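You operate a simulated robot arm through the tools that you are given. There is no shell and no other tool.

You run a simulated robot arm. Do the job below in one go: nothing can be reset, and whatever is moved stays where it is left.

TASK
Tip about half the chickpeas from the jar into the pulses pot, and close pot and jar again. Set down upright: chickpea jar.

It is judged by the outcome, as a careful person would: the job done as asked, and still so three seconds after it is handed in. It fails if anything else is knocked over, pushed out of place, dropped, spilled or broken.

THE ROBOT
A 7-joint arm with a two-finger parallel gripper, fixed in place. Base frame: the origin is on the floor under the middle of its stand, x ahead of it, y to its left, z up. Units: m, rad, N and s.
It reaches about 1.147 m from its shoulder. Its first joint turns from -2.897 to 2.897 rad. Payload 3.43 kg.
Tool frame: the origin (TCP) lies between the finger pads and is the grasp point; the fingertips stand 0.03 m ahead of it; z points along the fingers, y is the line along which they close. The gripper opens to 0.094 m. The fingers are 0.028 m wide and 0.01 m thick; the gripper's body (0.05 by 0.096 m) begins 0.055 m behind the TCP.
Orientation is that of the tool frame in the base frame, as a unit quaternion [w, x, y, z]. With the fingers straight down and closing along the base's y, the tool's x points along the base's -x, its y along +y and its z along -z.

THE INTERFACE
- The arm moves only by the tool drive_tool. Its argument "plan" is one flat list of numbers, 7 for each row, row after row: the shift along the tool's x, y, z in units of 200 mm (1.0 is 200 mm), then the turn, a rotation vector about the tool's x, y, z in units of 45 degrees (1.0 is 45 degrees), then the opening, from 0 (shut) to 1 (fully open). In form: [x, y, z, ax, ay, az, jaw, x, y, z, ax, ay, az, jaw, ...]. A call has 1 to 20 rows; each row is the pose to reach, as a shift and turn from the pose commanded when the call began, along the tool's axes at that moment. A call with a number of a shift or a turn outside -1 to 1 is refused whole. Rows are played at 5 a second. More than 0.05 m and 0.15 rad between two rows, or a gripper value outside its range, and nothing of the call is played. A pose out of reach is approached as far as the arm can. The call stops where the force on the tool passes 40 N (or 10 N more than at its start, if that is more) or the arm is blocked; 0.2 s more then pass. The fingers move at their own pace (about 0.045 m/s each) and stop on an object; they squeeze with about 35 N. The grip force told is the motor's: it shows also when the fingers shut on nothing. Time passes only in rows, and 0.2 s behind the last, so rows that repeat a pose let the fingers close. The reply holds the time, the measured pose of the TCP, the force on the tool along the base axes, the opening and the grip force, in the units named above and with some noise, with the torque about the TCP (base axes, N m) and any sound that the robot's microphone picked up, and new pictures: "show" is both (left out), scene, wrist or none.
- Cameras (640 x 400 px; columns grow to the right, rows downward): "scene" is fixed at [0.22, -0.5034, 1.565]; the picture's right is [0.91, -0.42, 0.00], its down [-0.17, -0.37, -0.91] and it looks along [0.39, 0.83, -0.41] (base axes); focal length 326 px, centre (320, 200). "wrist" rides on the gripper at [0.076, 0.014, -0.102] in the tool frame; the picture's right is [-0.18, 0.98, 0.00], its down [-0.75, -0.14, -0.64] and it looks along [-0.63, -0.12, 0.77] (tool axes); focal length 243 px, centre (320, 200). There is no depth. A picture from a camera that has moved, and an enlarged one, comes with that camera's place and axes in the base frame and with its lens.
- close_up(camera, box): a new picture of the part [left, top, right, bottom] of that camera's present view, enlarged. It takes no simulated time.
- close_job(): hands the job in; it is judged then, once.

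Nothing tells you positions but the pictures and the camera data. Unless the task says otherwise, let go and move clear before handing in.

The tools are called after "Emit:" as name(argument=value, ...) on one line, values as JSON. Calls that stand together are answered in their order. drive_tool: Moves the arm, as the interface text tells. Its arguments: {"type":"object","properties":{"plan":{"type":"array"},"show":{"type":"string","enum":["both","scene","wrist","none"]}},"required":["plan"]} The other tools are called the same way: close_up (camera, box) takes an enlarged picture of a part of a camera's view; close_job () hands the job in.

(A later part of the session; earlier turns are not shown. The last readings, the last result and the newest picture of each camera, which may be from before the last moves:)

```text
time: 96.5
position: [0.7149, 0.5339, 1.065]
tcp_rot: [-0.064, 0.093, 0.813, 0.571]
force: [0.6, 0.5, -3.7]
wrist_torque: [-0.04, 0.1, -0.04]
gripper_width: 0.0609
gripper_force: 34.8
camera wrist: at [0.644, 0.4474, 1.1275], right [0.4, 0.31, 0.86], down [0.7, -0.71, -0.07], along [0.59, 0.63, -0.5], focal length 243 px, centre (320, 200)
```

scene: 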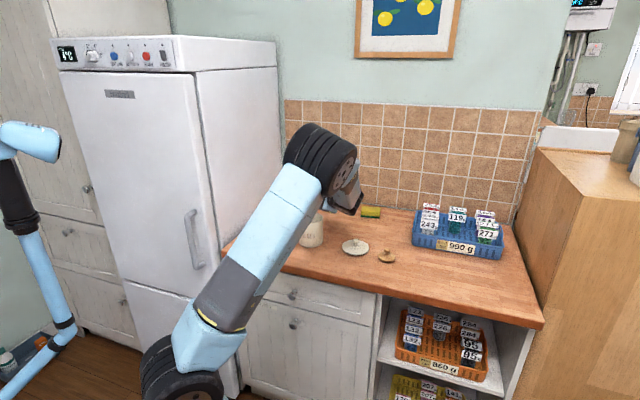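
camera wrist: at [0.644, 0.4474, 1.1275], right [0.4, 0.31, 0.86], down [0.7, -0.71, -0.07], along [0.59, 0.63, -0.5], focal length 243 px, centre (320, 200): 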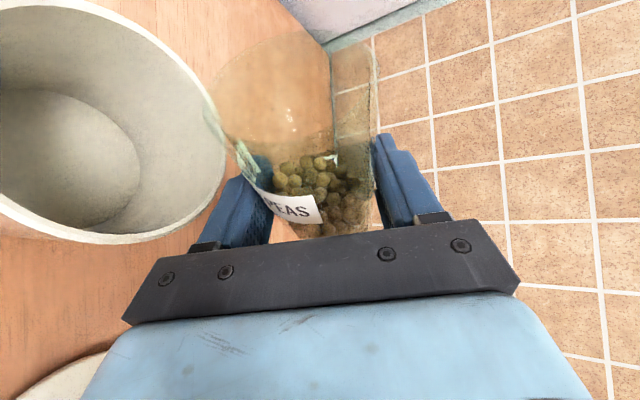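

Emit:
drive_tool(plan=[0, 0, 0, 0, 0, -0.06, 0, 0, 0, 0, 0, 0, -0.12, 0, 0, 0, 0, 0, 0, -0.18, 0, 0, 0, 0, 0, 0, -0.24, 0, 0, 0, 0, 0, 0, -0.28, 0, 0, 0, 0, 0, 0, -0.28, 0, 0, 0, 0, 0, 0, -0.28, 0], show="wrist")

Emit:
close_up(camera="wrist", box=[180, 20, 420, 240])

```text
time: 98.1
position: [0.7151, 0.5349, 1.0633]
tcp_rot: [-0.002, 0.003, 0.819, 0.574]
force: [-0.3, 1.4, -2.7]
wrist_torque: [-0.05, 0.12, 0.03]
gripper_width: 0.061
gripper_force: 35.0
camera wrist: at [0.6388, 0.4419, 1.1124], right [0.19, 0.33, 0.92], down [0.75, -0.65, 0.08], along [0.63, 0.68, -0.38], focal length 243 px, centre (320, 200)
```

wrist: 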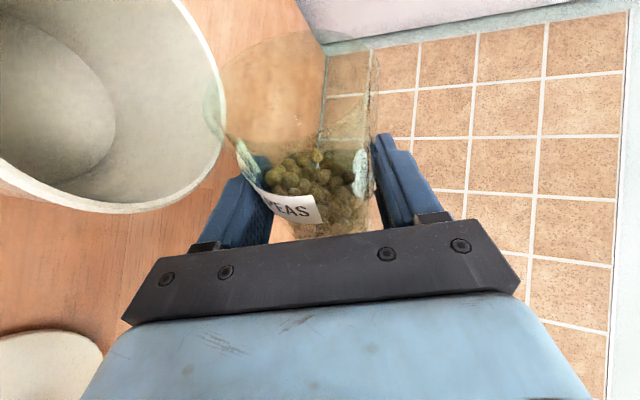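

```text
1.82 times, centred on (300, 130) of wrist
camera zoom: at [0.6388, 0.4419, 1.1124], right [0.19, 0.33, 0.92], down [0.75, -0.65, 0.08], along [0.63, 0.68, -0.38], focal length 441 px, centre (356, 327)
```

zoom: 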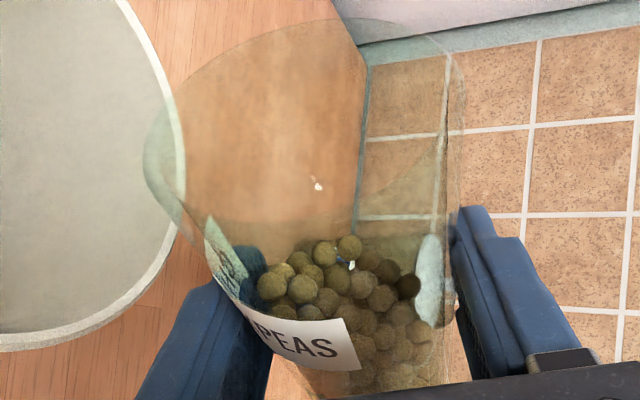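

No spill yet at about 83° tilt. I'll continue in small increments and check often.

Emit:
drive_tool(plan=[0, 0, 0, 0, 0, -0.03, 0, 0, 0, 0, 0, 0, -0.06, 0, 0, 0, 0, 0, 0, -0.09, 0, 0, 0, 0, 0, 0, -0.12, 0, 0, 0, 0, 0, 0, -0.12, 0, 0, 0, 0, 0, 0, -0.12, 0], show="wrist")

Emit:
close_up(camera="wrist", box=[180, 20, 420, 240])

```text
time: 99.5
position: [0.7138, 0.5354, 1.0644]
tcp_rot: [0.026, -0.035, 0.819, 0.573]
force: [0.6, 0.6, -3.7]
wrist_torque: [-0.07, 0.13, 0.0]
gripper_width: 0.0613
gripper_force: 34.9
camera wrist: at [0.6378, 0.4396, 1.1055], right [0.1, 0.34, 0.94], down [0.76, -0.63, 0.15], along [0.64, 0.7, -0.32], focal length 243 px, centre (320, 200)
```

wrist: 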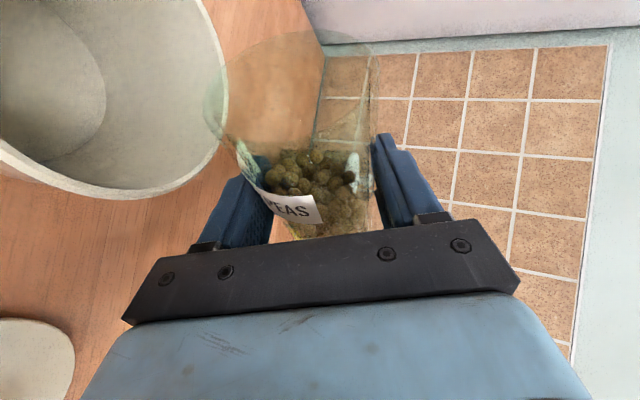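

```text
1.82 times, centred on (300, 130) of wrist
camera zoom: at [0.6378, 0.4396, 1.1055], right [0.1, 0.34, 0.94], down [0.76, -0.63, 0.15], along [0.64, 0.7, -0.32], focal length 441 px, centre (356, 327)
```

zoom: 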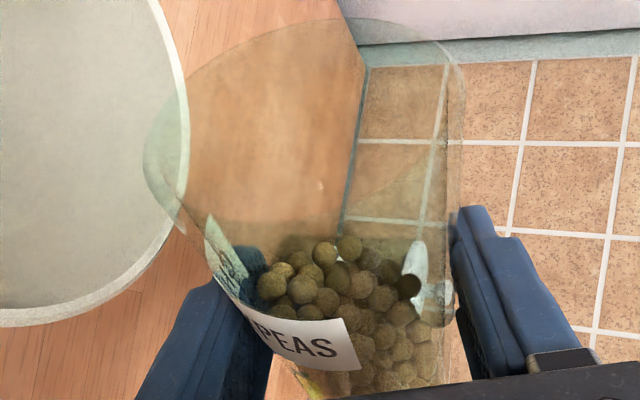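

Emit:
drive_tool(plan=[0, 0, 0, 0, 0, -0.03, 0, 0, 0, 0, 0, 0, -0.06, 0, 0, 0, 0, 0, 0, -0.09, 0, 0, 0, 0, 0, 0, -0.12, 0, 0, 0, 0, 0, 0, -0.12, 0], show="wrist")

Emit:
close_up(camera="wrist", box=[180, 20, 420, 240])

```text
time: 100.7
position: [0.714, 0.5354, 1.0639]
tcp_rot: [0.053, -0.073, 0.815, 0.572]
force: [-0.7, 0.1, -4.5]
wrist_torque: [-0.06, 0.1, 0.01]
gripper_width: 0.0612
gripper_force: 35.2
camera wrist: at [0.6374, 0.4372, 1.0986], right [0.0, 0.34, 0.94], down [0.77, -0.61, 0.22], along [0.64, 0.72, -0.26], focal length 243 px, centre (320, 200)
```

wrist: 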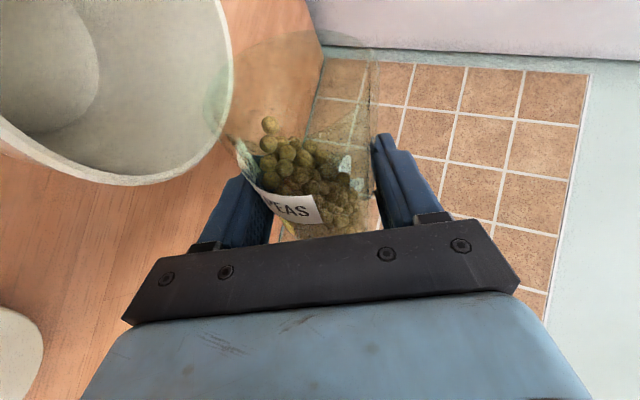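

```text
1.82 times, centred on (300, 130) of wrist
camera zoom: at [0.6374, 0.4372, 1.0986], right [0.0, 0.34, 0.94], down [0.77, -0.61, 0.22], along [0.64, 0.72, -0.26], focal length 441 px, centre (356, 327)
```

zoom: 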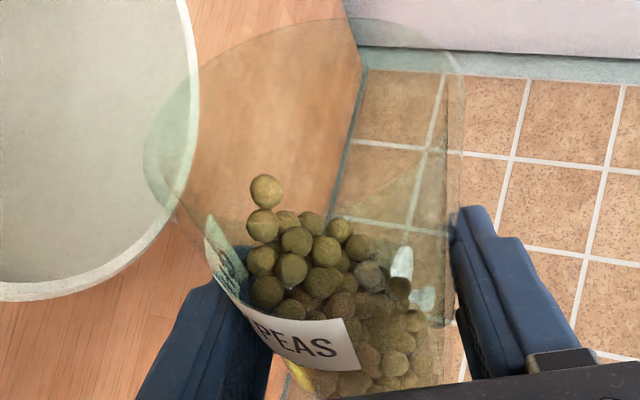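

The chickpeas have started creeping towards the mouth. I'll hold here briefly and look.

Emit:
drive_tool(plan=[0, 0, 0, 0, 0, 0, 0, 0, 0, 0, 0, 0, 0, 0], show="wrist")

Emit:
close_up(camera="wrist", box=[100, 0, 420, 240])

```text
time: 101.3
position: [0.7153, 0.5352, 1.0627]
tcp_rot: [0.052, -0.074, 0.815, 0.572]
force: [-0.3, 0.4, -4.7]
wrist_torque: [-0.07, 0.08, 0.03]
gripper_width: 0.0611
gripper_force: 35.0
camera wrist: at [0.6374, 0.4373, 1.0986], right [0.0, 0.34, 0.94], down [0.77, -0.61, 0.22], along [0.64, 0.72, -0.26], focal length 243 px, centre (320, 200)
```

wrist: 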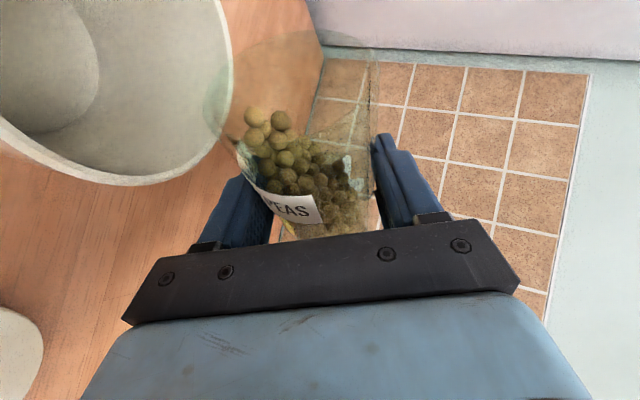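

```text
1.67 times, centred on (260, 120) of wrist
camera zoom: at [0.6374, 0.4373, 1.0986], right [0.0, 0.34, 0.94], down [0.77, -0.61, 0.22], along [0.64, 0.72, -0.26], focal length 404 px, centre (420, 333)
```

zoom: 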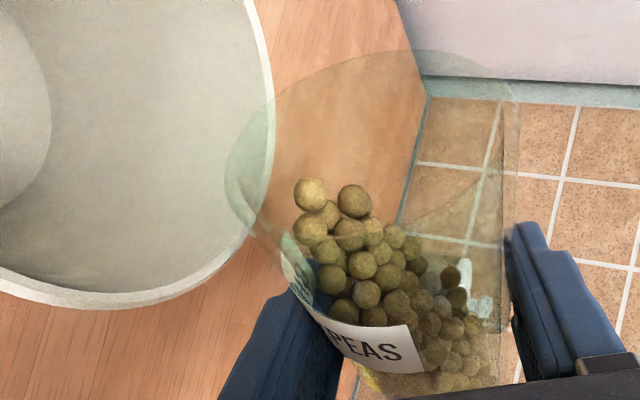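

Emit:
drive_tool(plan=[0, 0, 0, 0, 0, -0.02, 0, 0, 0, 0, 0, 0, -0.04, 0, 0, 0, 0, 0, 0, -0.04, 0], show="wrist")

Emit:
close_up(camera="wrist", box=[100, 0, 420, 240])

```text
time: 102.1
position: [0.7158, 0.5338, 1.064]
tcp_rot: [0.061, -0.086, 0.814, 0.572]
force: [-0.2, 0.9, -4.7]
wrist_torque: [-0.08, 0.08, 0.0]
gripper_width: 0.0613
gripper_force: 35.2
camera wrist: at [0.6374, 0.4362, 1.0965], right [-0.03, 0.34, 0.94], down [0.77, -0.6, 0.24], along [0.64, 0.73, -0.24], focal length 243 px, centre (320, 200)
```

wrist: 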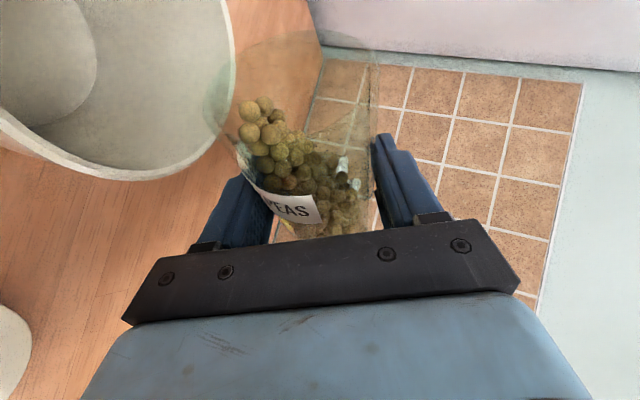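

```text
1.67 times, centred on (260, 120) of wrist
camera zoom: at [0.6374, 0.4362, 1.0965], right [-0.03, 0.34, 0.94], down [0.77, -0.6, 0.24], along [0.64, 0.73, -0.24], focal length 404 px, centre (420, 333)
```

zoom: 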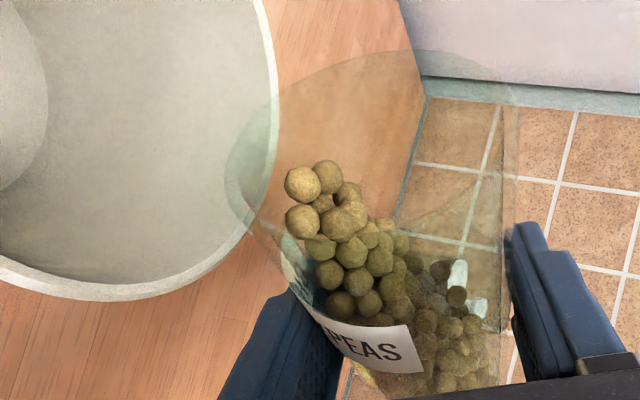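

Emit:
drive_tool(plan=[0, 0, 0, 0, 0, -0.025, 0, 0, 0, 0, 0, 0, -0.05, 0, 0, 0, 0, 0, 0, -0.075, 0, 0, 0, 0, 0, 0, -0.075, 0], show="wrist")

Emit:
close_up(camera="wrist", box=[60, 0, 420, 240])

```text
time: 103.1
position: [0.7156, 0.5337, 1.0642]
tcp_rot: [0.078, -0.11, 0.811, 0.569]
force: [0.1, 0.7, -4.7]
wrist_torque: [-0.07, 0.06, -0.01]
gripper_width: 0.0613
gripper_force: 34.7
camera wrist: at [0.6378, 0.4346, 1.0921], right [-0.09, 0.34, 0.94], down [0.76, -0.58, 0.28], along [0.64, 0.74, -0.21], focal length 243 px, centre (320, 200)
```

wrist: 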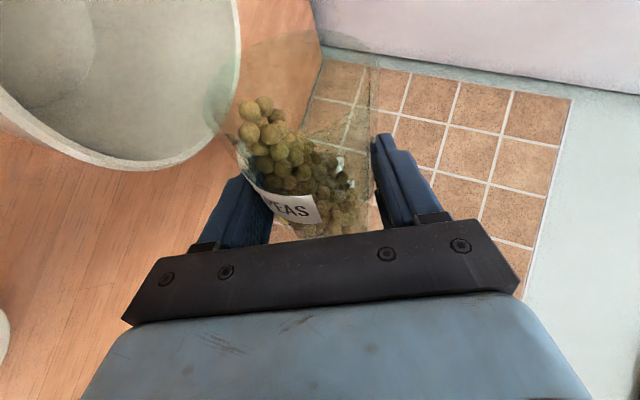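

```text
1.67 times, centred on (240, 120) of wrist
camera zoom: at [0.6378, 0.4346, 1.0921], right [-0.09, 0.34, 0.94], down [0.76, -0.58, 0.28], along [0.64, 0.74, -0.21], focal length 404 px, centre (453, 333)
```

zoom: 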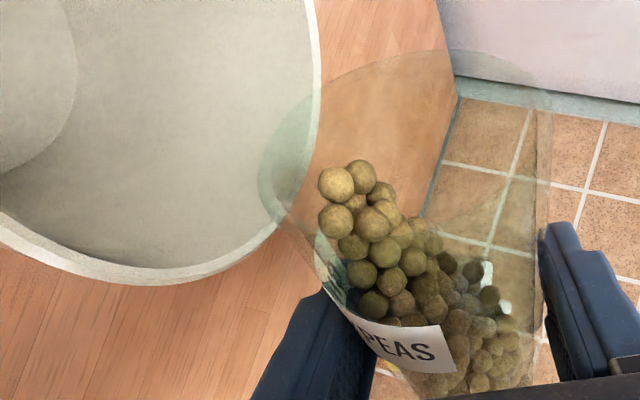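

Emit:
drive_tool(plan=[0, 0, 0, 0, 0, -0.025, 0, 0, 0, 0, 0, 0, -0.05, 0, 0, 0, 0, 0, 0, -0.075, 0, 0, 0, 0, 0, 0, -0.1, 0, 0, 0, 0, 0, 0, -0.1, 0], show="wrist")

Emit:
close_up(camera="wrist", box=[60, 0, 420, 240])

```text
time: 104.3
position: [0.7149, 0.5339, 1.0639]
tcp_rot: [0.1, -0.141, 0.807, 0.565]
force: [-0.4, -0.1, -4.2]
wrist_torque: [-0.06, 0.12, -0.03]
gripper_width: 0.0611
gripper_force: 34.8
camera wrist: at [0.6384, 0.4325, 1.0863], right [-0.16, 0.34, 0.93], down [0.76, -0.56, 0.34], along [0.63, 0.76, -0.16], focal length 243 px, centre (320, 200)
```

wrist: 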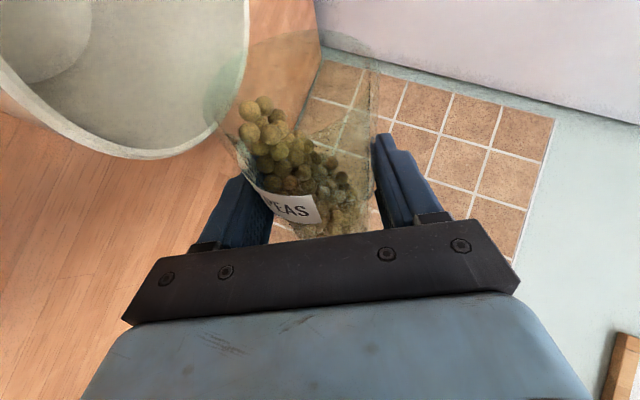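

```text
1.67 times, centred on (240, 120) of wrist
camera zoom: at [0.6384, 0.4325, 1.0863], right [-0.16, 0.34, 0.93], down [0.76, -0.56, 0.34], along [0.63, 0.76, -0.16], focal length 404 px, centre (453, 333)
```

zoom: 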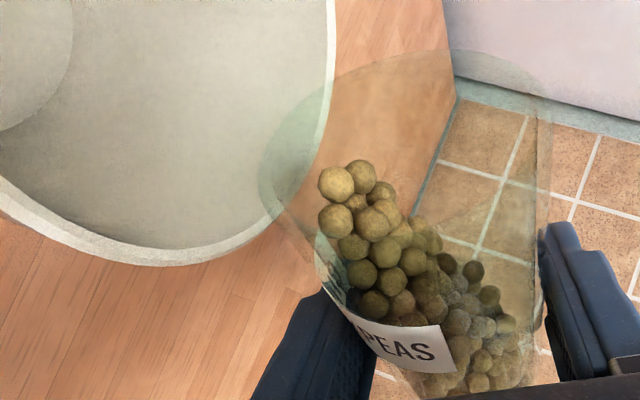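

Emit:
drive_tool(plan=[0, 0, 0, 0, 0, -0.03, 0, 0, 0, 0, 0, 0, -0.06, 0, 0, 0, 0, 0, 0, -0.09, 0, 0, 0, 0, 0, 0, -0.09, 0], show="wrist")

Emit:
close_up(camera="wrist", box=[60, 0, 420, 240])

```text
time: 105.3
position: [0.7152, 0.5338, 1.0636]
tcp_rot: [0.12, -0.17, 0.801, 0.561]
force: [-0.7, 0.3, -4.4]
wrist_torque: [-0.06, 0.06, 0.0]
gripper_width: 0.0612
gripper_force: 35.2
camera wrist: at [0.6395, 0.4307, 1.0812], right [-0.23, 0.33, 0.91], down [0.74, -0.54, 0.39], along [0.63, 0.77, -0.12], focal length 243 px, centre (320, 200)
```

wrist: 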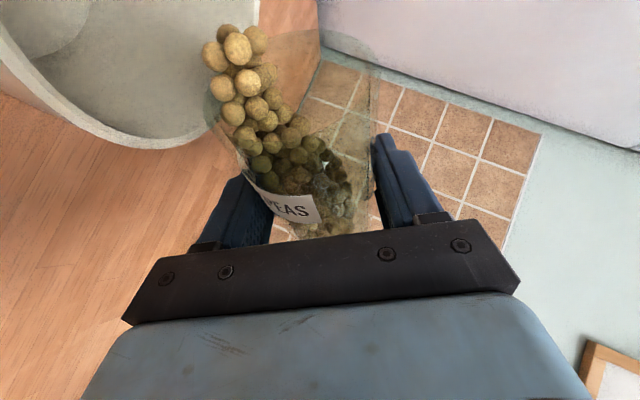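

```text
1.67 times, centred on (240, 120) of wrist
camera zoom: at [0.6395, 0.4307, 1.0812], right [-0.23, 0.33, 0.91], down [0.74, -0.54, 0.39], along [0.63, 0.77, -0.12], focal length 404 px, centre (453, 333)
```

zoom: 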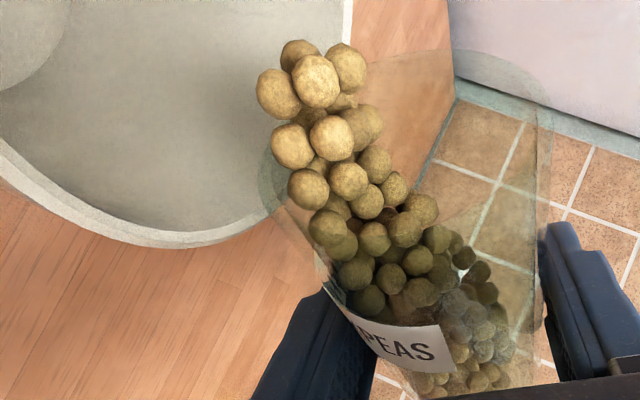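

They've begun to come out over the pot. I'll hold very briefly and look again.

Emit:
drive_tool(plan=[0, 0, 0, 0, 0, 0, 0], show="wrist")

Emit:
close_up(camera="wrist", box=[60, 0, 420, 240])

```text
time: 105.7
position: [0.7154, 0.5338, 1.0639]
tcp_rot: [0.12, -0.171, 0.8, 0.562]
force: [-0.3, 0.0, -3.3]
wrist_torque: [-0.06, 0.06, -0.02]
gripper_width: 0.0612
gripper_force: 35.0
camera wrist: at [0.6395, 0.4307, 1.0813], right [-0.23, 0.33, 0.91], down [0.74, -0.54, 0.39], along [0.63, 0.77, -0.12], focal length 243 px, centre (320, 200)
```

wrist: 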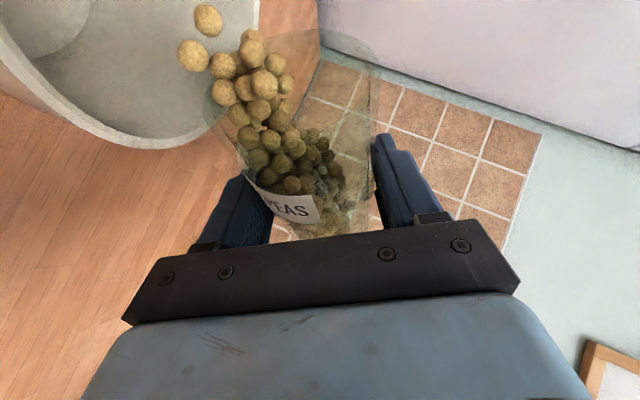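

```text
1.67 times, centred on (240, 120) of wrist
camera zoom: at [0.6395, 0.4307, 1.0813], right [-0.23, 0.33, 0.91], down [0.74, -0.54, 0.39], along [0.63, 0.77, -0.12], focal length 404 px, centre (453, 333)
```

zoom: 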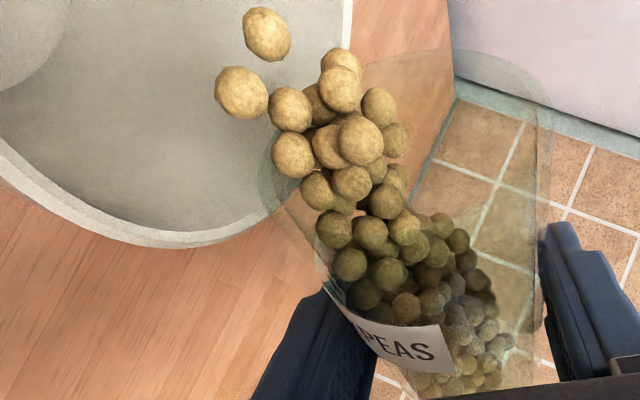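

Falling nicely into the pot. I'll continue in short holds.

Emit:
drive_tool(plan=[0, 0, 0, 0, 0, 0, 0], show="wrist")

Emit:
close_up(camera="wrist", box=[0, 0, 420, 260])

```text
time: 106.1
position: [0.7148, 0.5339, 1.0636]
tcp_rot: [0.12, -0.171, 0.8, 0.562]
force: [-0.1, -0.2, -3.4]
wrist_torque: [-0.04, 0.04, 0.01]
gripper_width: 0.0608
gripper_force: 35.1
camera wrist: at [0.6395, 0.4307, 1.0813], right [-0.23, 0.33, 0.91], down [0.74, -0.54, 0.39], along [0.63, 0.77, -0.12], focal length 243 px, centre (320, 200)
```

wrist: 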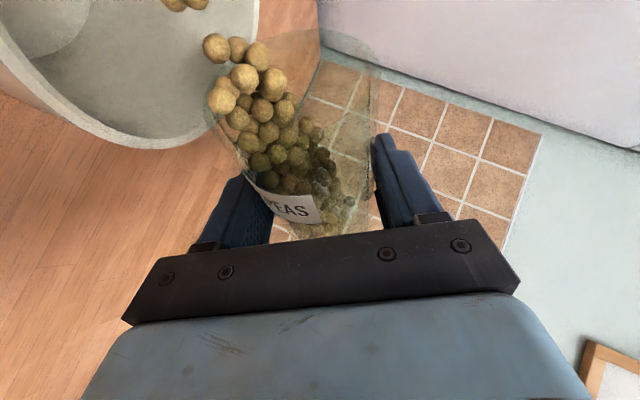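

```text
1.52 times, centred on (210, 130) of wrist
camera zoom: at [0.6395, 0.4307, 1.0813], right [-0.23, 0.33, 0.91], down [0.74, -0.54, 0.39], along [0.63, 0.77, -0.12], focal length 370 px, centre (488, 307)
```

zoom: 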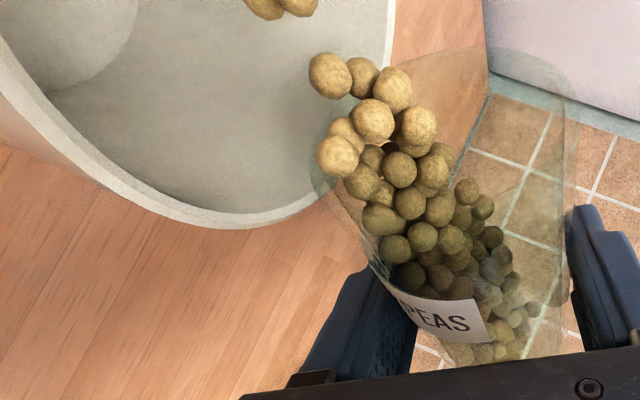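

Emit:
drive_tool(plan=[0, 0, 0, 0, 0, 0, 0, 0, 0, 0, 0, 0, 0, 0], show="wrist")

Emit:
close_up(camera="wrist", box=[0, 0, 420, 260])

```text
time: 106.7
position: [0.7148, 0.5343, 1.0633]
tcp_rot: [0.12, -0.17, 0.8, 0.562]
force: [0.3, -0.2, -4.7]
wrist_torque: [-0.04, 0.06, -0.01]
gripper_width: 0.0609
gripper_force: 35.3
camera wrist: at [0.6395, 0.4307, 1.0813], right [-0.23, 0.33, 0.91], down [0.74, -0.54, 0.39], along [0.63, 0.77, -0.12], focal length 243 px, centre (320, 200)
```

wrist: 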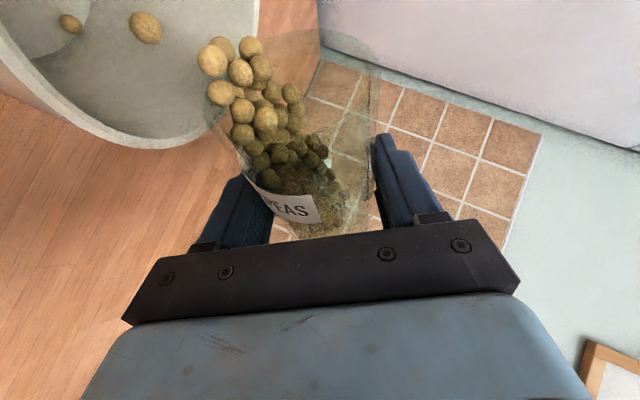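

```text
1.52 times, centred on (210, 130) of wrist
camera zoom: at [0.6395, 0.4307, 1.0813], right [-0.23, 0.33, 0.91], down [0.74, -0.54, 0.39], along [0.63, 0.77, -0.12], focal length 370 px, centre (488, 307)
```

zoom: 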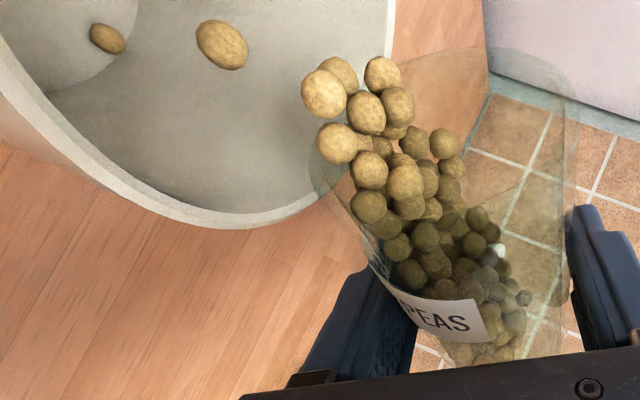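

A slow, steady trickle into the pot. I'll hold for another second.

Emit:
drive_tool(plan=[0, 0, 0, 0, 0, 0, 0, 0, 0, 0, 0, 0, 0, 0, 0, 0, 0, 0, 0, 0, 0, 0, 0, 0, 0, 0, 0, 0], show="wrist")

Emit:
close_up(camera="wrist", box=[0, 0, 420, 260])

```text
time: 107.7
position: [0.7154, 0.5337, 1.0635]
tcp_rot: [0.12, -0.17, 0.801, 0.562]
force: [0.5, 0.1, -3.3]
wrist_torque: [-0.05, 0.05, 0.01]
gripper_width: 0.061
gripper_force: 35.0
camera wrist: at [0.6395, 0.4307, 1.0813], right [-0.23, 0.33, 0.91], down [0.74, -0.54, 0.39], along [0.63, 0.77, -0.12], focal length 243 px, centre (320, 200)
```

wrist: 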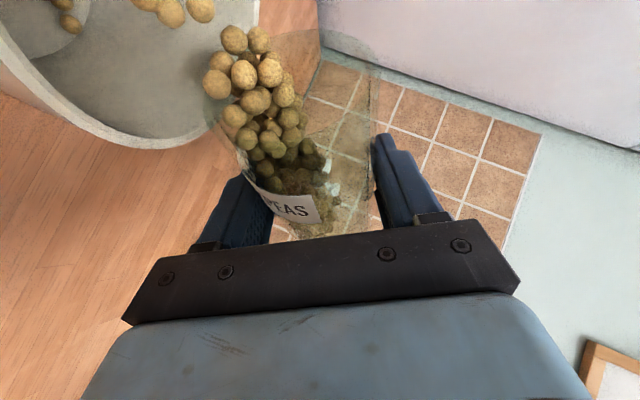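

```text
1.52 times, centred on (210, 130) of wrist
camera zoom: at [0.6395, 0.4307, 1.0813], right [-0.23, 0.33, 0.91], down [0.74, -0.54, 0.39], along [0.63, 0.77, -0.12], focal length 370 px, centre (488, 307)
```

zoom: 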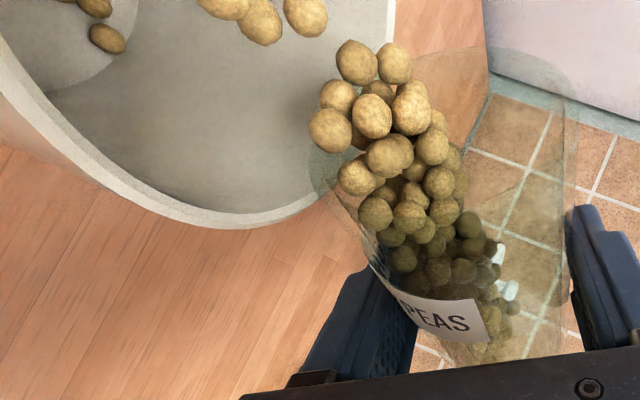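

Emit:
drive_tool(plan=[0, 0, 0, 0, 0, 0, 0, 0, 0, 0, 0, 0, 0, 0, 0, 0, 0, 0, 0, 0, 0], show="wrist")

Emit:
close_up(camera="wrist", box=[0, 0, 420, 260])

```text
time: 108.5
position: [0.7154, 0.5352, 1.0639]
tcp_rot: [0.12, -0.171, 0.801, 0.561]
force: [0.6, 0.0, -3.7]
wrist_torque: [-0.08, 0.05, 0.0]
gripper_width: 0.0611
gripper_force: 35.2
camera wrist: at [0.6395, 0.4307, 1.0813], right [-0.23, 0.33, 0.91], down [0.74, -0.54, 0.39], along [0.63, 0.77, -0.12], focal length 243 px, centre (320, 200)
```

wrist: 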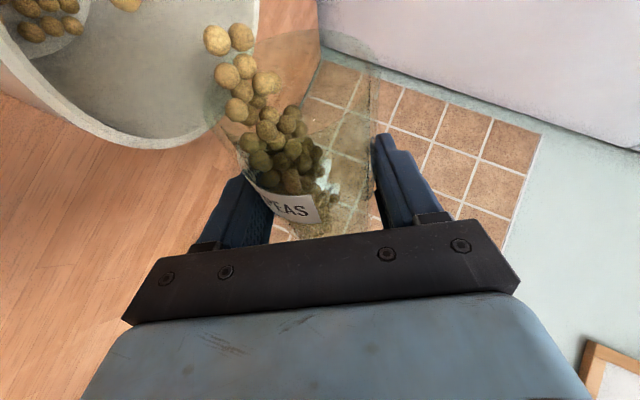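

```text
1.52 times, centred on (210, 130) of wrist
camera zoom: at [0.6395, 0.4307, 1.0813], right [-0.23, 0.33, 0.91], down [0.74, -0.54, 0.39], along [0.63, 0.77, -0.12], focal length 370 px, centre (488, 307)
```

zoom: 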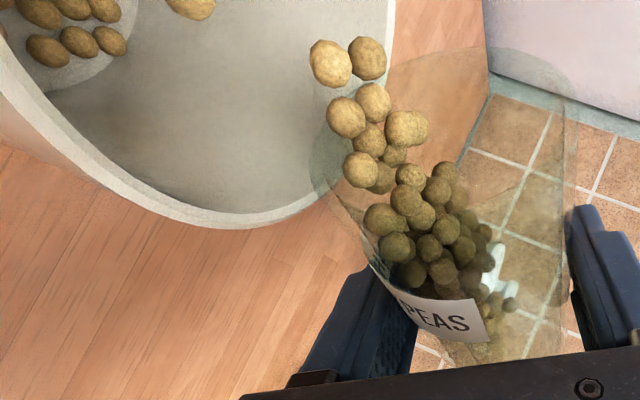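

The level is dropping quickly now, so I'll roll back to stop the flow and check how much remains.

Emit:
drive_tool(plan=[0, 0, 0, 0, 0, 0.15, 0, 0, 0, 0, 0, 0, 0.32, 0, 0, 0, 0, 0, 0, 0.49, 0, 0, 0, 0, 0, 0, 0.66, 0, 0, 0, 0, 0, 0, 0.8, 0, 0, 0, 0, 0, 0, 0.9, 0, 0, 0, 0, 0, 0, 0.9, 0], show="wrist")

Emit:
close_up(camera="wrist", box=[0, 0, 420, 260])

```text
time: 110.1
position: [0.7154, 0.5342, 1.0644]
tcp_rot: [-0.082, 0.118, 0.81, 0.568]
force: [0.5, -0.2, -3.5]
wrist_torque: [-0.04, 0.09, 0.0]
gripper_width: 0.0609
gripper_force: 35.2
camera wrist: at [0.6461, 0.449, 1.1314], right [0.46, 0.3, 0.84], down [0.68, -0.72, -0.11], along [0.57, 0.62, -0.54], focal length 243 px, centre (320, 200)
```

wrist: 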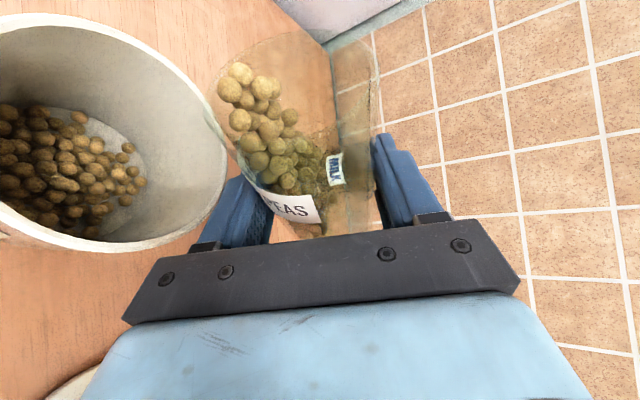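

```text
1.52 times, centred on (210, 130) of wrist
camera zoom: at [0.6461, 0.449, 1.1314], right [0.46, 0.3, 0.84], down [0.68, -0.72, -0.11], along [0.57, 0.62, -0.54], focal length 370 px, centre (488, 307)
```

zoom: 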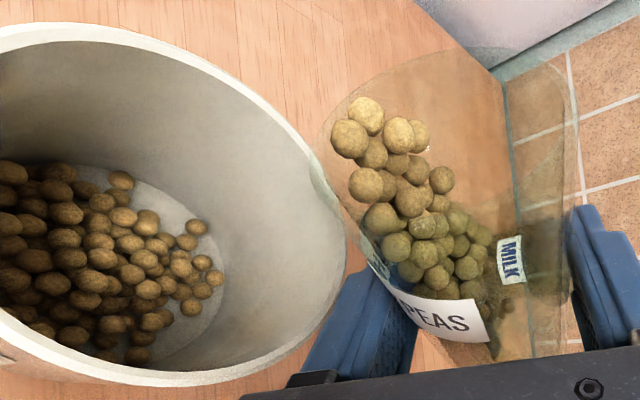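

The pot now holds a good pile. I'll raise the jar while rolling it back towards upright, to judge what remains.

Emit:
drive_tool(plan=[0.022, 0.077, -0.029, 0, 0, 0.08, 0, 0.044, 0.154, -0.058, 0, 0, 0.2, 0, 0.066, 0.23, -0.087, 0, 0, 0.35, 0, 0.088, 0.307, -0.116, 0, 0, 0.5, 0, 0.11, 0.384, -0.1454, 0, 0, 0.65, 0, 0.11, 0.384, -0.1454, 0, 0, 0.8, 0, 0.11, 0.384, -0.1454, 0, 0, 0.95, 0, 0.11, 0.384, -0.1454, 0, 0, 1, 0], show="wrist")

Emit:
drive_tool(plan=[0, 0, 0, 0, 0, 0.15, 0, 0, 0, 0, 0, 0, 0.3, 0, 0, 0, 0, 0, 0, 0.45, 0, 0, 0, 0, 0, 0, 0.58, 0, 0, 0, 0, 0, 0, 0.64, 0, 0, 0, 0, 0, 0, 0.64, 0, 0, 0, 0, 0, 0, 0.64, 0], show="both")

Emit:
close_up(camera="scene", box=[270, 150, 390, 260])

```text
time: 111.9
position: [0.7162, 0.5342, 1.1492]
tcp_rot: [-0.293, 0.419, 0.703, 0.495]
force: [-0.4, -0.2, -3.0]
wrist_torque: [-0.05, 0.01, 0.0]
gripper_width: 0.0607
gripper_force: 35.6
camera wrist: at [0.6919, 0.4619, 1.2527], right [0.95, 0.1, 0.29], down [0.23, -0.85, -0.47], along [0.2, 0.51, -0.84], focal length 243 px, centre (320, 200)
```

wrist: 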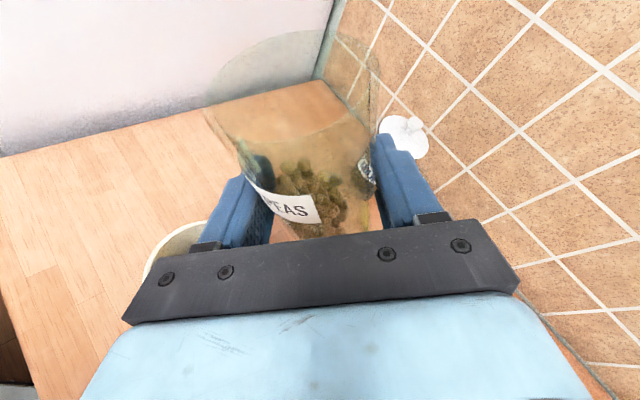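

```text
time: 113.5
position: [0.7158, 0.5338, 1.1502]
tcp_rot: [-0.406, 0.581, 0.577, 0.406]
force: [-0.8, -0.2, -4.5]
wrist_torque: [0.0, 0.01, 0.0]
gripper_width: 0.0609
gripper_force: 35.3
camera wrist: at [0.7301, 0.4627, 1.255], right [0.98, -0.07, -0.18], down [-0.15, -0.86, -0.49], along [-0.12, 0.51, -0.85], focal length 243 px, centre (320, 200)
```

scene: 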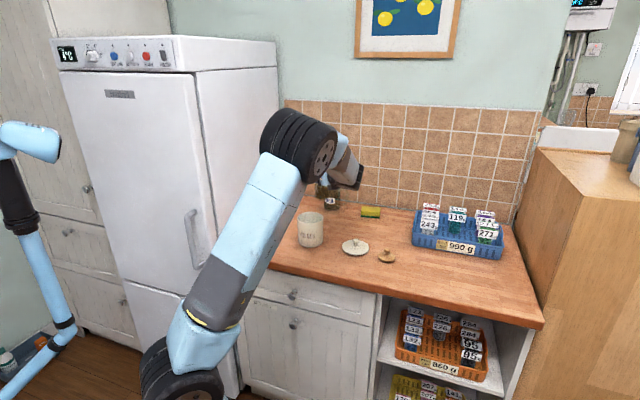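
wrist: 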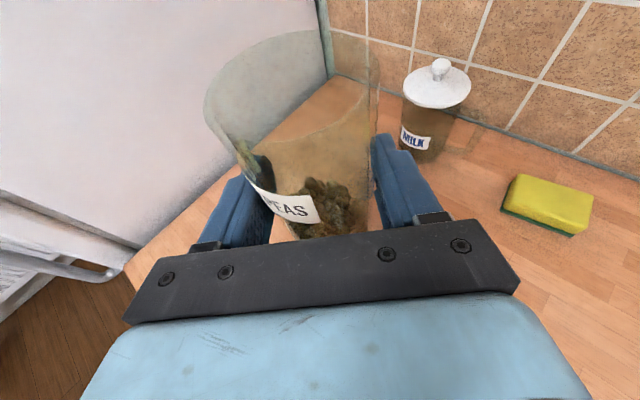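

```text
3.64 times, centred on (330, 205) of scene
camera zoom: at [0.22, -0.5034, 1.565], right [0.91, -0.42, 0.0], down [-0.17, -0.37, -0.91], along [0.39, 0.83, -0.41], focal length 1184 px, centre (284, 182)
```

zoom: 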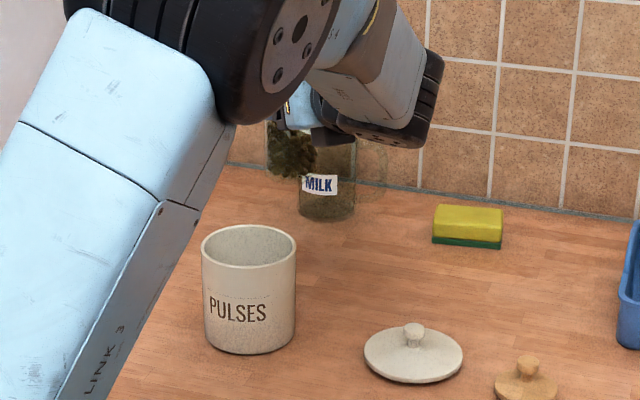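

Emit:
close_up(camera="scene", box=[305, 165, 355, 215])

Emit:
close_up(camera="wrist", box=[180, 20, 420, 240])

```text
8.00 times, centred on (330, 190) of scene
camera zoom: at [0.22, -0.5034, 1.565], right [0.91, -0.42, 0.0], down [-0.17, -0.37, -0.91], along [0.39, 0.83, -0.41], focal length 2604 px, centre (240, 280)
```

zoom: 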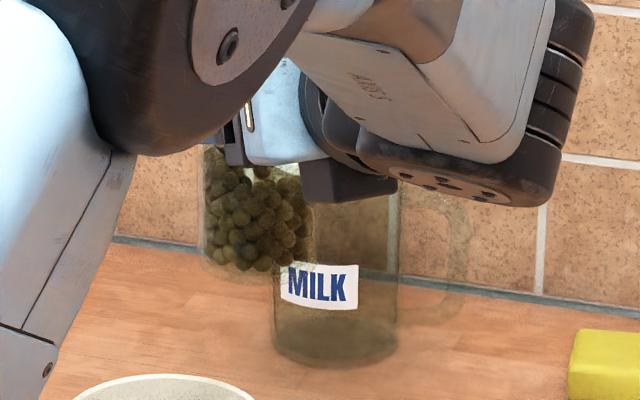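

```text
1.82 times, centred on (300, 130) of wrist
camera zoom: at [0.7301, 0.4627, 1.255], right [0.98, -0.07, -0.18], down [-0.15, -0.86, -0.49], along [-0.12, 0.51, -0.85], focal length 441 px, centre (356, 327)
```

zoom: 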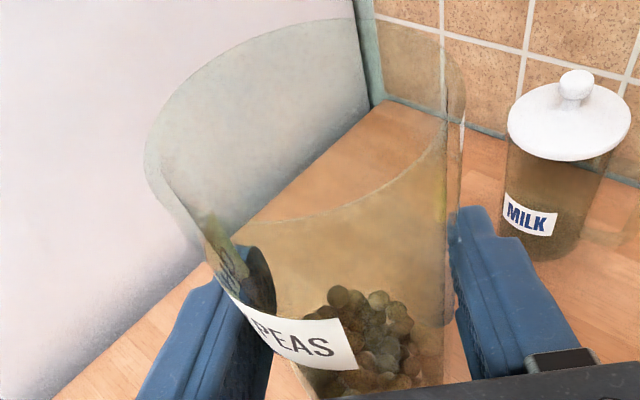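

It's hard to judge how much is left while the jar is held. I'll put it back on its original spot, back off and compare the level with the earlier view from the same pose.

Emit:
drive_tool(plan=[0.008, -0.07, 0.022, 0, 0, 0, 0, 0.023, -0.2, 0.0625, 0, 0, 0, 0, 0.0386, -0.34, 0.106, 0, 0, 0, 0, 0.0545, -0.48, 0.15, 0, 0, 0, 0, 0.0704, -0.62, 0.1936, 0, 0, 0, 0, 0.0863, -0.76, 0.237, 0, 0, 0, 0, 0.101, -0.89, 0.278, 0, 0, 0, 0, 0.111, -0.9785, 0.3055, 0, 0, 0, 0, 0.111, -0.9785, 0.3055, 0, 0, 0, 0], show="none")

Emit:
drive_tool(plan=[-0.1, 0, 0.036, 0, 0, 0, 0, -0.22, 0, 0.08, 0, 0, 0, 0, -0.34, 0, 0.124, 0, 0, 0, 0, -0.46, 0, 0.167, 0, 0, 0, 0, -0.58, 0, 0.211, 0, 0, 0, 0, -0.66, 0, 0.24, 0, 0, 0, 0, -0.72, 0, 0.262, 0, 0, 0, 0, -0.72, 0, 0.262, 0, 0, 0, 0], show="both")

```text
time: 115.5
position: [0.5207, 0.5998, 1.15]
tcp_rot: [-0.407, 0.58, 0.577, 0.406]
force: [0.5, 0.0, -4.0]
wrist_torque: [-0.03, -0.01, -0.01]
gripper_width: 0.0608
gripper_force: 34.9
```

```text
time: 117.3
position: [0.5206, 0.5986, 0.9962]
tcp_rot: [-0.407, 0.58, 0.577, 0.406]
force: [-0.4, -0.6, -3.8]
wrist_torque: [0.0, 0.04, 0.0]
gripper_width: 0.0608
gripper_force: 34.3
camera wrist: at [0.5344, 0.5279, 1.1025], right [0.98, -0.07, -0.18], down [-0.14, -0.86, -0.49], along [-0.12, 0.51, -0.85], focal length 243 px, centre (320, 200)
```

scene: 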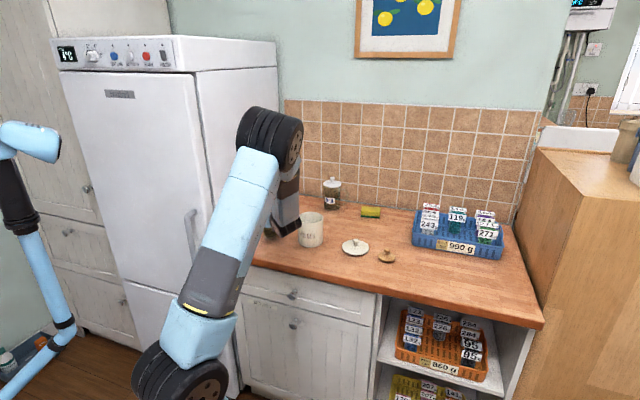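
wrist: 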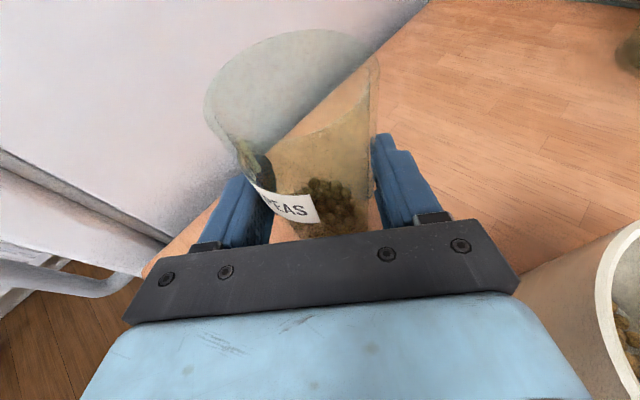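

Emit:
drive_tool(plan=[-0.014, 0, 0.005, 0, 0, 0, 0, -0.028, 0, 0.01, 0, 0, 0, 0, -0.036, 0, 0.013, 0, 0, 0, 0, -0.036, 0, 0.013, 0, 0, 0, 0], show="none")

```text
time: 118.3
position: [0.519, 0.6007, 0.9894]
tcp_rot: [-0.407, 0.58, 0.577, 0.406]
force: [0.0, 0.0, -3.3]
wrist_torque: [-0.03, 0.01, 0.03]
gripper_width: 0.0609
gripper_force: 34.4
```

Emit:
drive_tool(plan=[-0.005, 0, 0.0018, 0, 0, 0, 0, -0.01, 0, 0.0036, 0, 0, 0, 0, -0.01, 0, 0.0036, 0, 0, 0, 0], show="none")

```text
time: 119.1
position: [0.5186, 0.6009, 0.9862]
tcp_rot: [-0.405, 0.581, 0.577, 0.406]
force: [0.4, -0.5, -4.0]
wrist_torque: [0.0, 0.02, 0.05]
gripper_width: 0.0606
gripper_force: 34.7
```

Emit:
drive_tool(plan=[-0.005, 0, 0.0018, 0, 0, 0, 0, -0.01, 0, 0.0036, 0, 0, 0, 0, -0.01, 0, 0.0036, 0, 0, 0, 0], show="none")

```text
time: 119.9
position: [0.5196, 0.5997, 0.9856]
tcp_rot: [-0.407, 0.579, 0.578, 0.406]
force: [2.1, 0.4, 13.4]
wrist_torque: [-0.23, -0.33, 0.07]
gripper_width: 0.061
gripper_force: 35.6
```

The jar has touched down. I'll ease off a millimetre and open the fingers.

Emit:
drive_tool(plan=[0.004, 0, -0.0015, 0, 0, 0, 0, 0.004, 0, -0.0015, 0, 0, 0, 0.55, 0.004, 0, -0.0015, 0, 0, 0, 0.7, 0.004, 0, -0.0015, 0, 0, 0, 0.85, 0.004, 0, -0.0015, 0, 0, 0, 1, 0.004, 0, -0.0015, 0, 0, 0, 1, 0.004, 0, -0.0015, 0, 0, 0, 1], show="wrist")

Emit:
drive_tool(plan=[-0.03, 0, -0.085, 0, 0, 0, 1, -0.065, 0, -0.18, 0, 0, 0, 1, -0.11, 0, -0.305, 0, 0, 0, 1, -0.16, 0, -0.44, 0, 0, 0, 1, -0.2026, 0, -0.557, 0, 0, 0, 1, -0.2026, 0, -0.557, 0, 0, 0, 1], show="both")

Emit:
close_up(camera="wrist", box=[200, 0, 440, 200])

Emit:
close_up(camera="wrist", box=[400, 0, 640, 240])

```text
time: 121.5
position: [0.5188, 0.6005, 0.9857]
tcp_rot: [-0.406, 0.581, 0.577, 0.406]
force: [0.3, 0.7, -0.3]
wrist_torque: [0.01, 0.0, -0.01]
gripper_width: 0.0942
gripper_force: 0.0
camera wrist: at [0.5341, 0.5283, 1.0917], right [0.98, -0.07, -0.18], down [-0.14, -0.86, -0.49], along [-0.12, 0.51, -0.85], focal length 243 px, centre (320, 200)
```

wrist: 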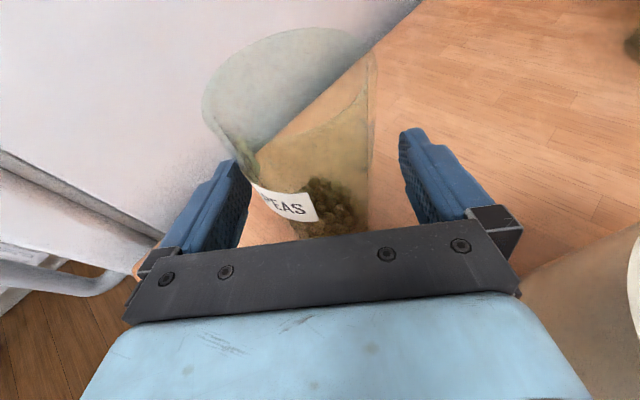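

```text
time: 122.9
position: [0.5189, 0.4807, 0.9857]
tcp_rot: [-0.406, 0.58, 0.578, 0.405]
force: [0.9, -0.1, -0.3]
wrist_torque: [-0.01, 0.0, 0.0]
gripper_width: 0.094
gripper_force: 0.0
camera wrist: at [0.5336, 0.4096, 1.0909], right [0.98, -0.07, -0.18], down [-0.14, -0.86, -0.49], along [-0.12, 0.51, -0.85], focal length 243 px, centre (320, 200)
```

scene: 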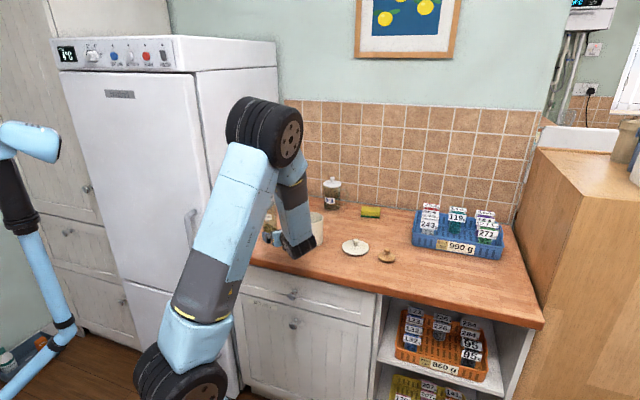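
wrist: 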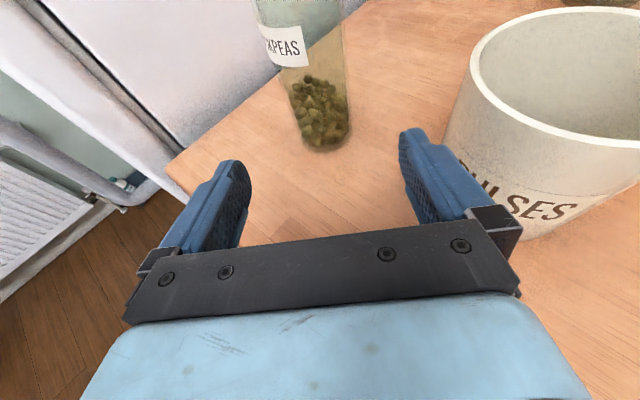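

```text
2.00 times, centred on (320, 100) of wrist
camera zoom: at [0.5336, 0.4096, 1.0909], right [0.98, -0.07, -0.18], down [-0.14, -0.86, -0.49], along [-0.12, 0.51, -0.85], focal length 485 px, centre (320, 400)
```

zoom: 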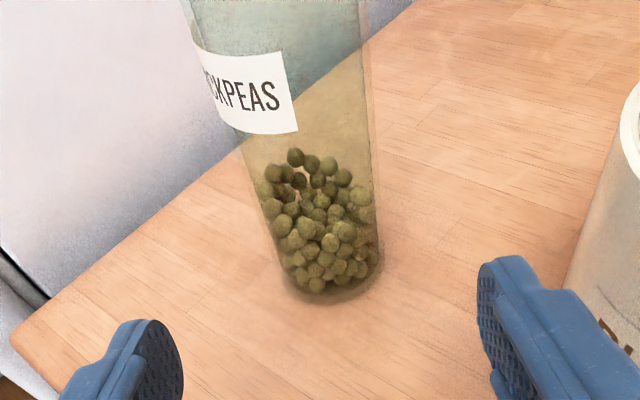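

```text
1.67 times, centred on (520, 120) of wrist
camera zoom: at [0.5336, 0.4096, 1.0909], right [0.98, -0.07, -0.18], down [-0.14, -0.86, -0.49], along [-0.12, 0.51, -0.85], focal length 404 px, centre (-13, 333)
```

zoom: 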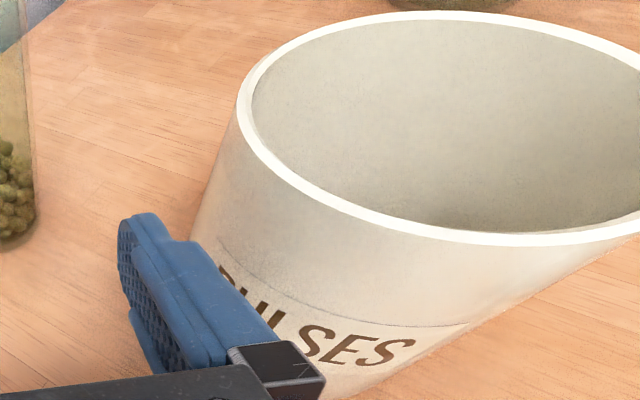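

The jar is back upright on its spot and its level is clearly lower, to roughly 55–60% of before. I'll go above the pot and look straight down into it to judge the amount poured.

Emit:
drive_tool(plan=[0.18, 0, -0.066, 0, 0, 0, 1, 0.36, 0, -0.131, 0, 0, 0, 1, 0.54, 0, -0.197, 0, 0, 0, 1, 0.72, 0, -0.262, 0, 0, 0, 1, 0.87, 0, -0.316, 0, 0, 0, 1, 0.87, 0.14, -0.316, 0, -0.13, 0, 1, 0.87, 0.28, -0.316, 0, -0.27, 0, 1, 0.87, 0.42, -0.316, 0, -0.41, 0, 1, 0.87, 0.54, -0.316, 0, -0.54, 0, 1, 0.87, 0.605, -0.316, 0, -0.667, 0, 1, 0.87, 0.605, -0.316, 0, -0.667, 0, 1], show="both")

Emit:
close_up(camera="wrist", box=[250, 100, 390, 220])

Emit:
close_up(camera="scene", box=[245, 190, 340, 255])

```text
time: 125.3
position: [0.6403, 0.4802, 1.1691]
tcp_rot: [-0.243, 0.665, 0.663, 0.241]
force: [-0.7, 0.6, 0.5]
wrist_torque: [0.03, -0.02, 0.04]
gripper_width: 0.0941
gripper_force: 0.0
camera wrist: at [0.655, 0.4718, 1.2966], right [0.98, -0.14, -0.12], down [-0.14, -0.99, 0.01], along [-0.12, 0.01, -0.99], focal length 243 px, centre (320, 200)
```

scene: 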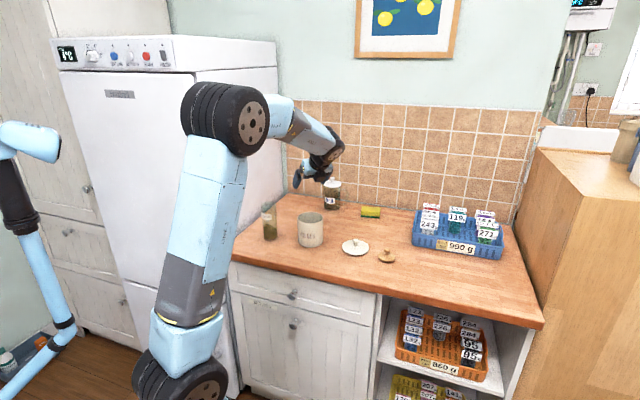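
wrist: 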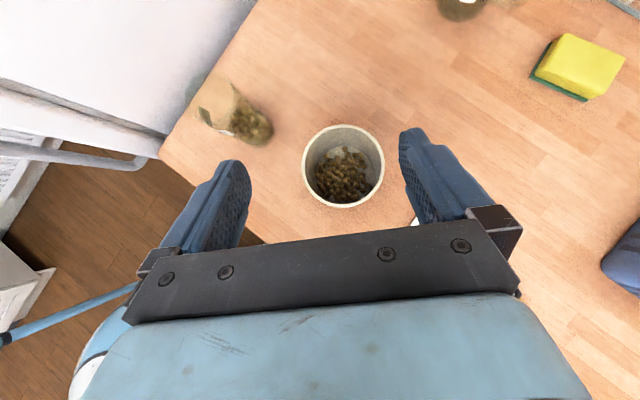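

```text
3.33 times, centred on (320, 160) of wrist
camera zoom: at [0.655, 0.4718, 1.2966], right [0.98, -0.14, -0.12], down [-0.14, -0.99, 0.01], along [-0.12, 0.01, -0.99], focal length 809 px, centre (320, 333)
```

zoom: 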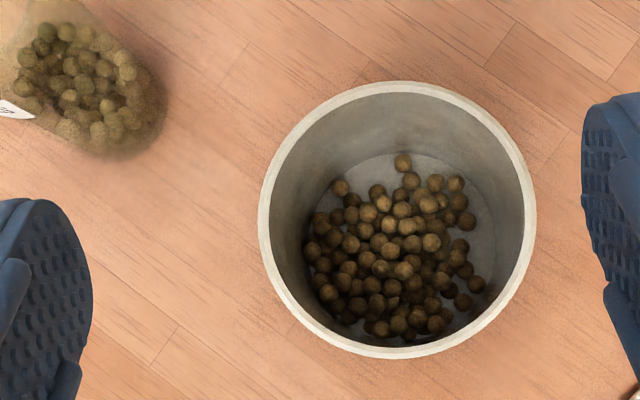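

```text
6.15 times, centred on (292, 222) of scene
camera zoom: at [0.22, -0.5034, 1.565], right [0.91, -0.42, 0.0], down [-0.17, -0.37, -0.91], along [0.39, 0.83, -0.41], focal length 2004 px, centre (489, 62)
```

zoom: 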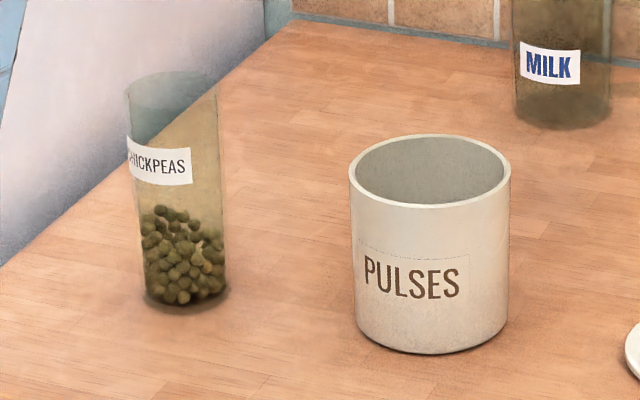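

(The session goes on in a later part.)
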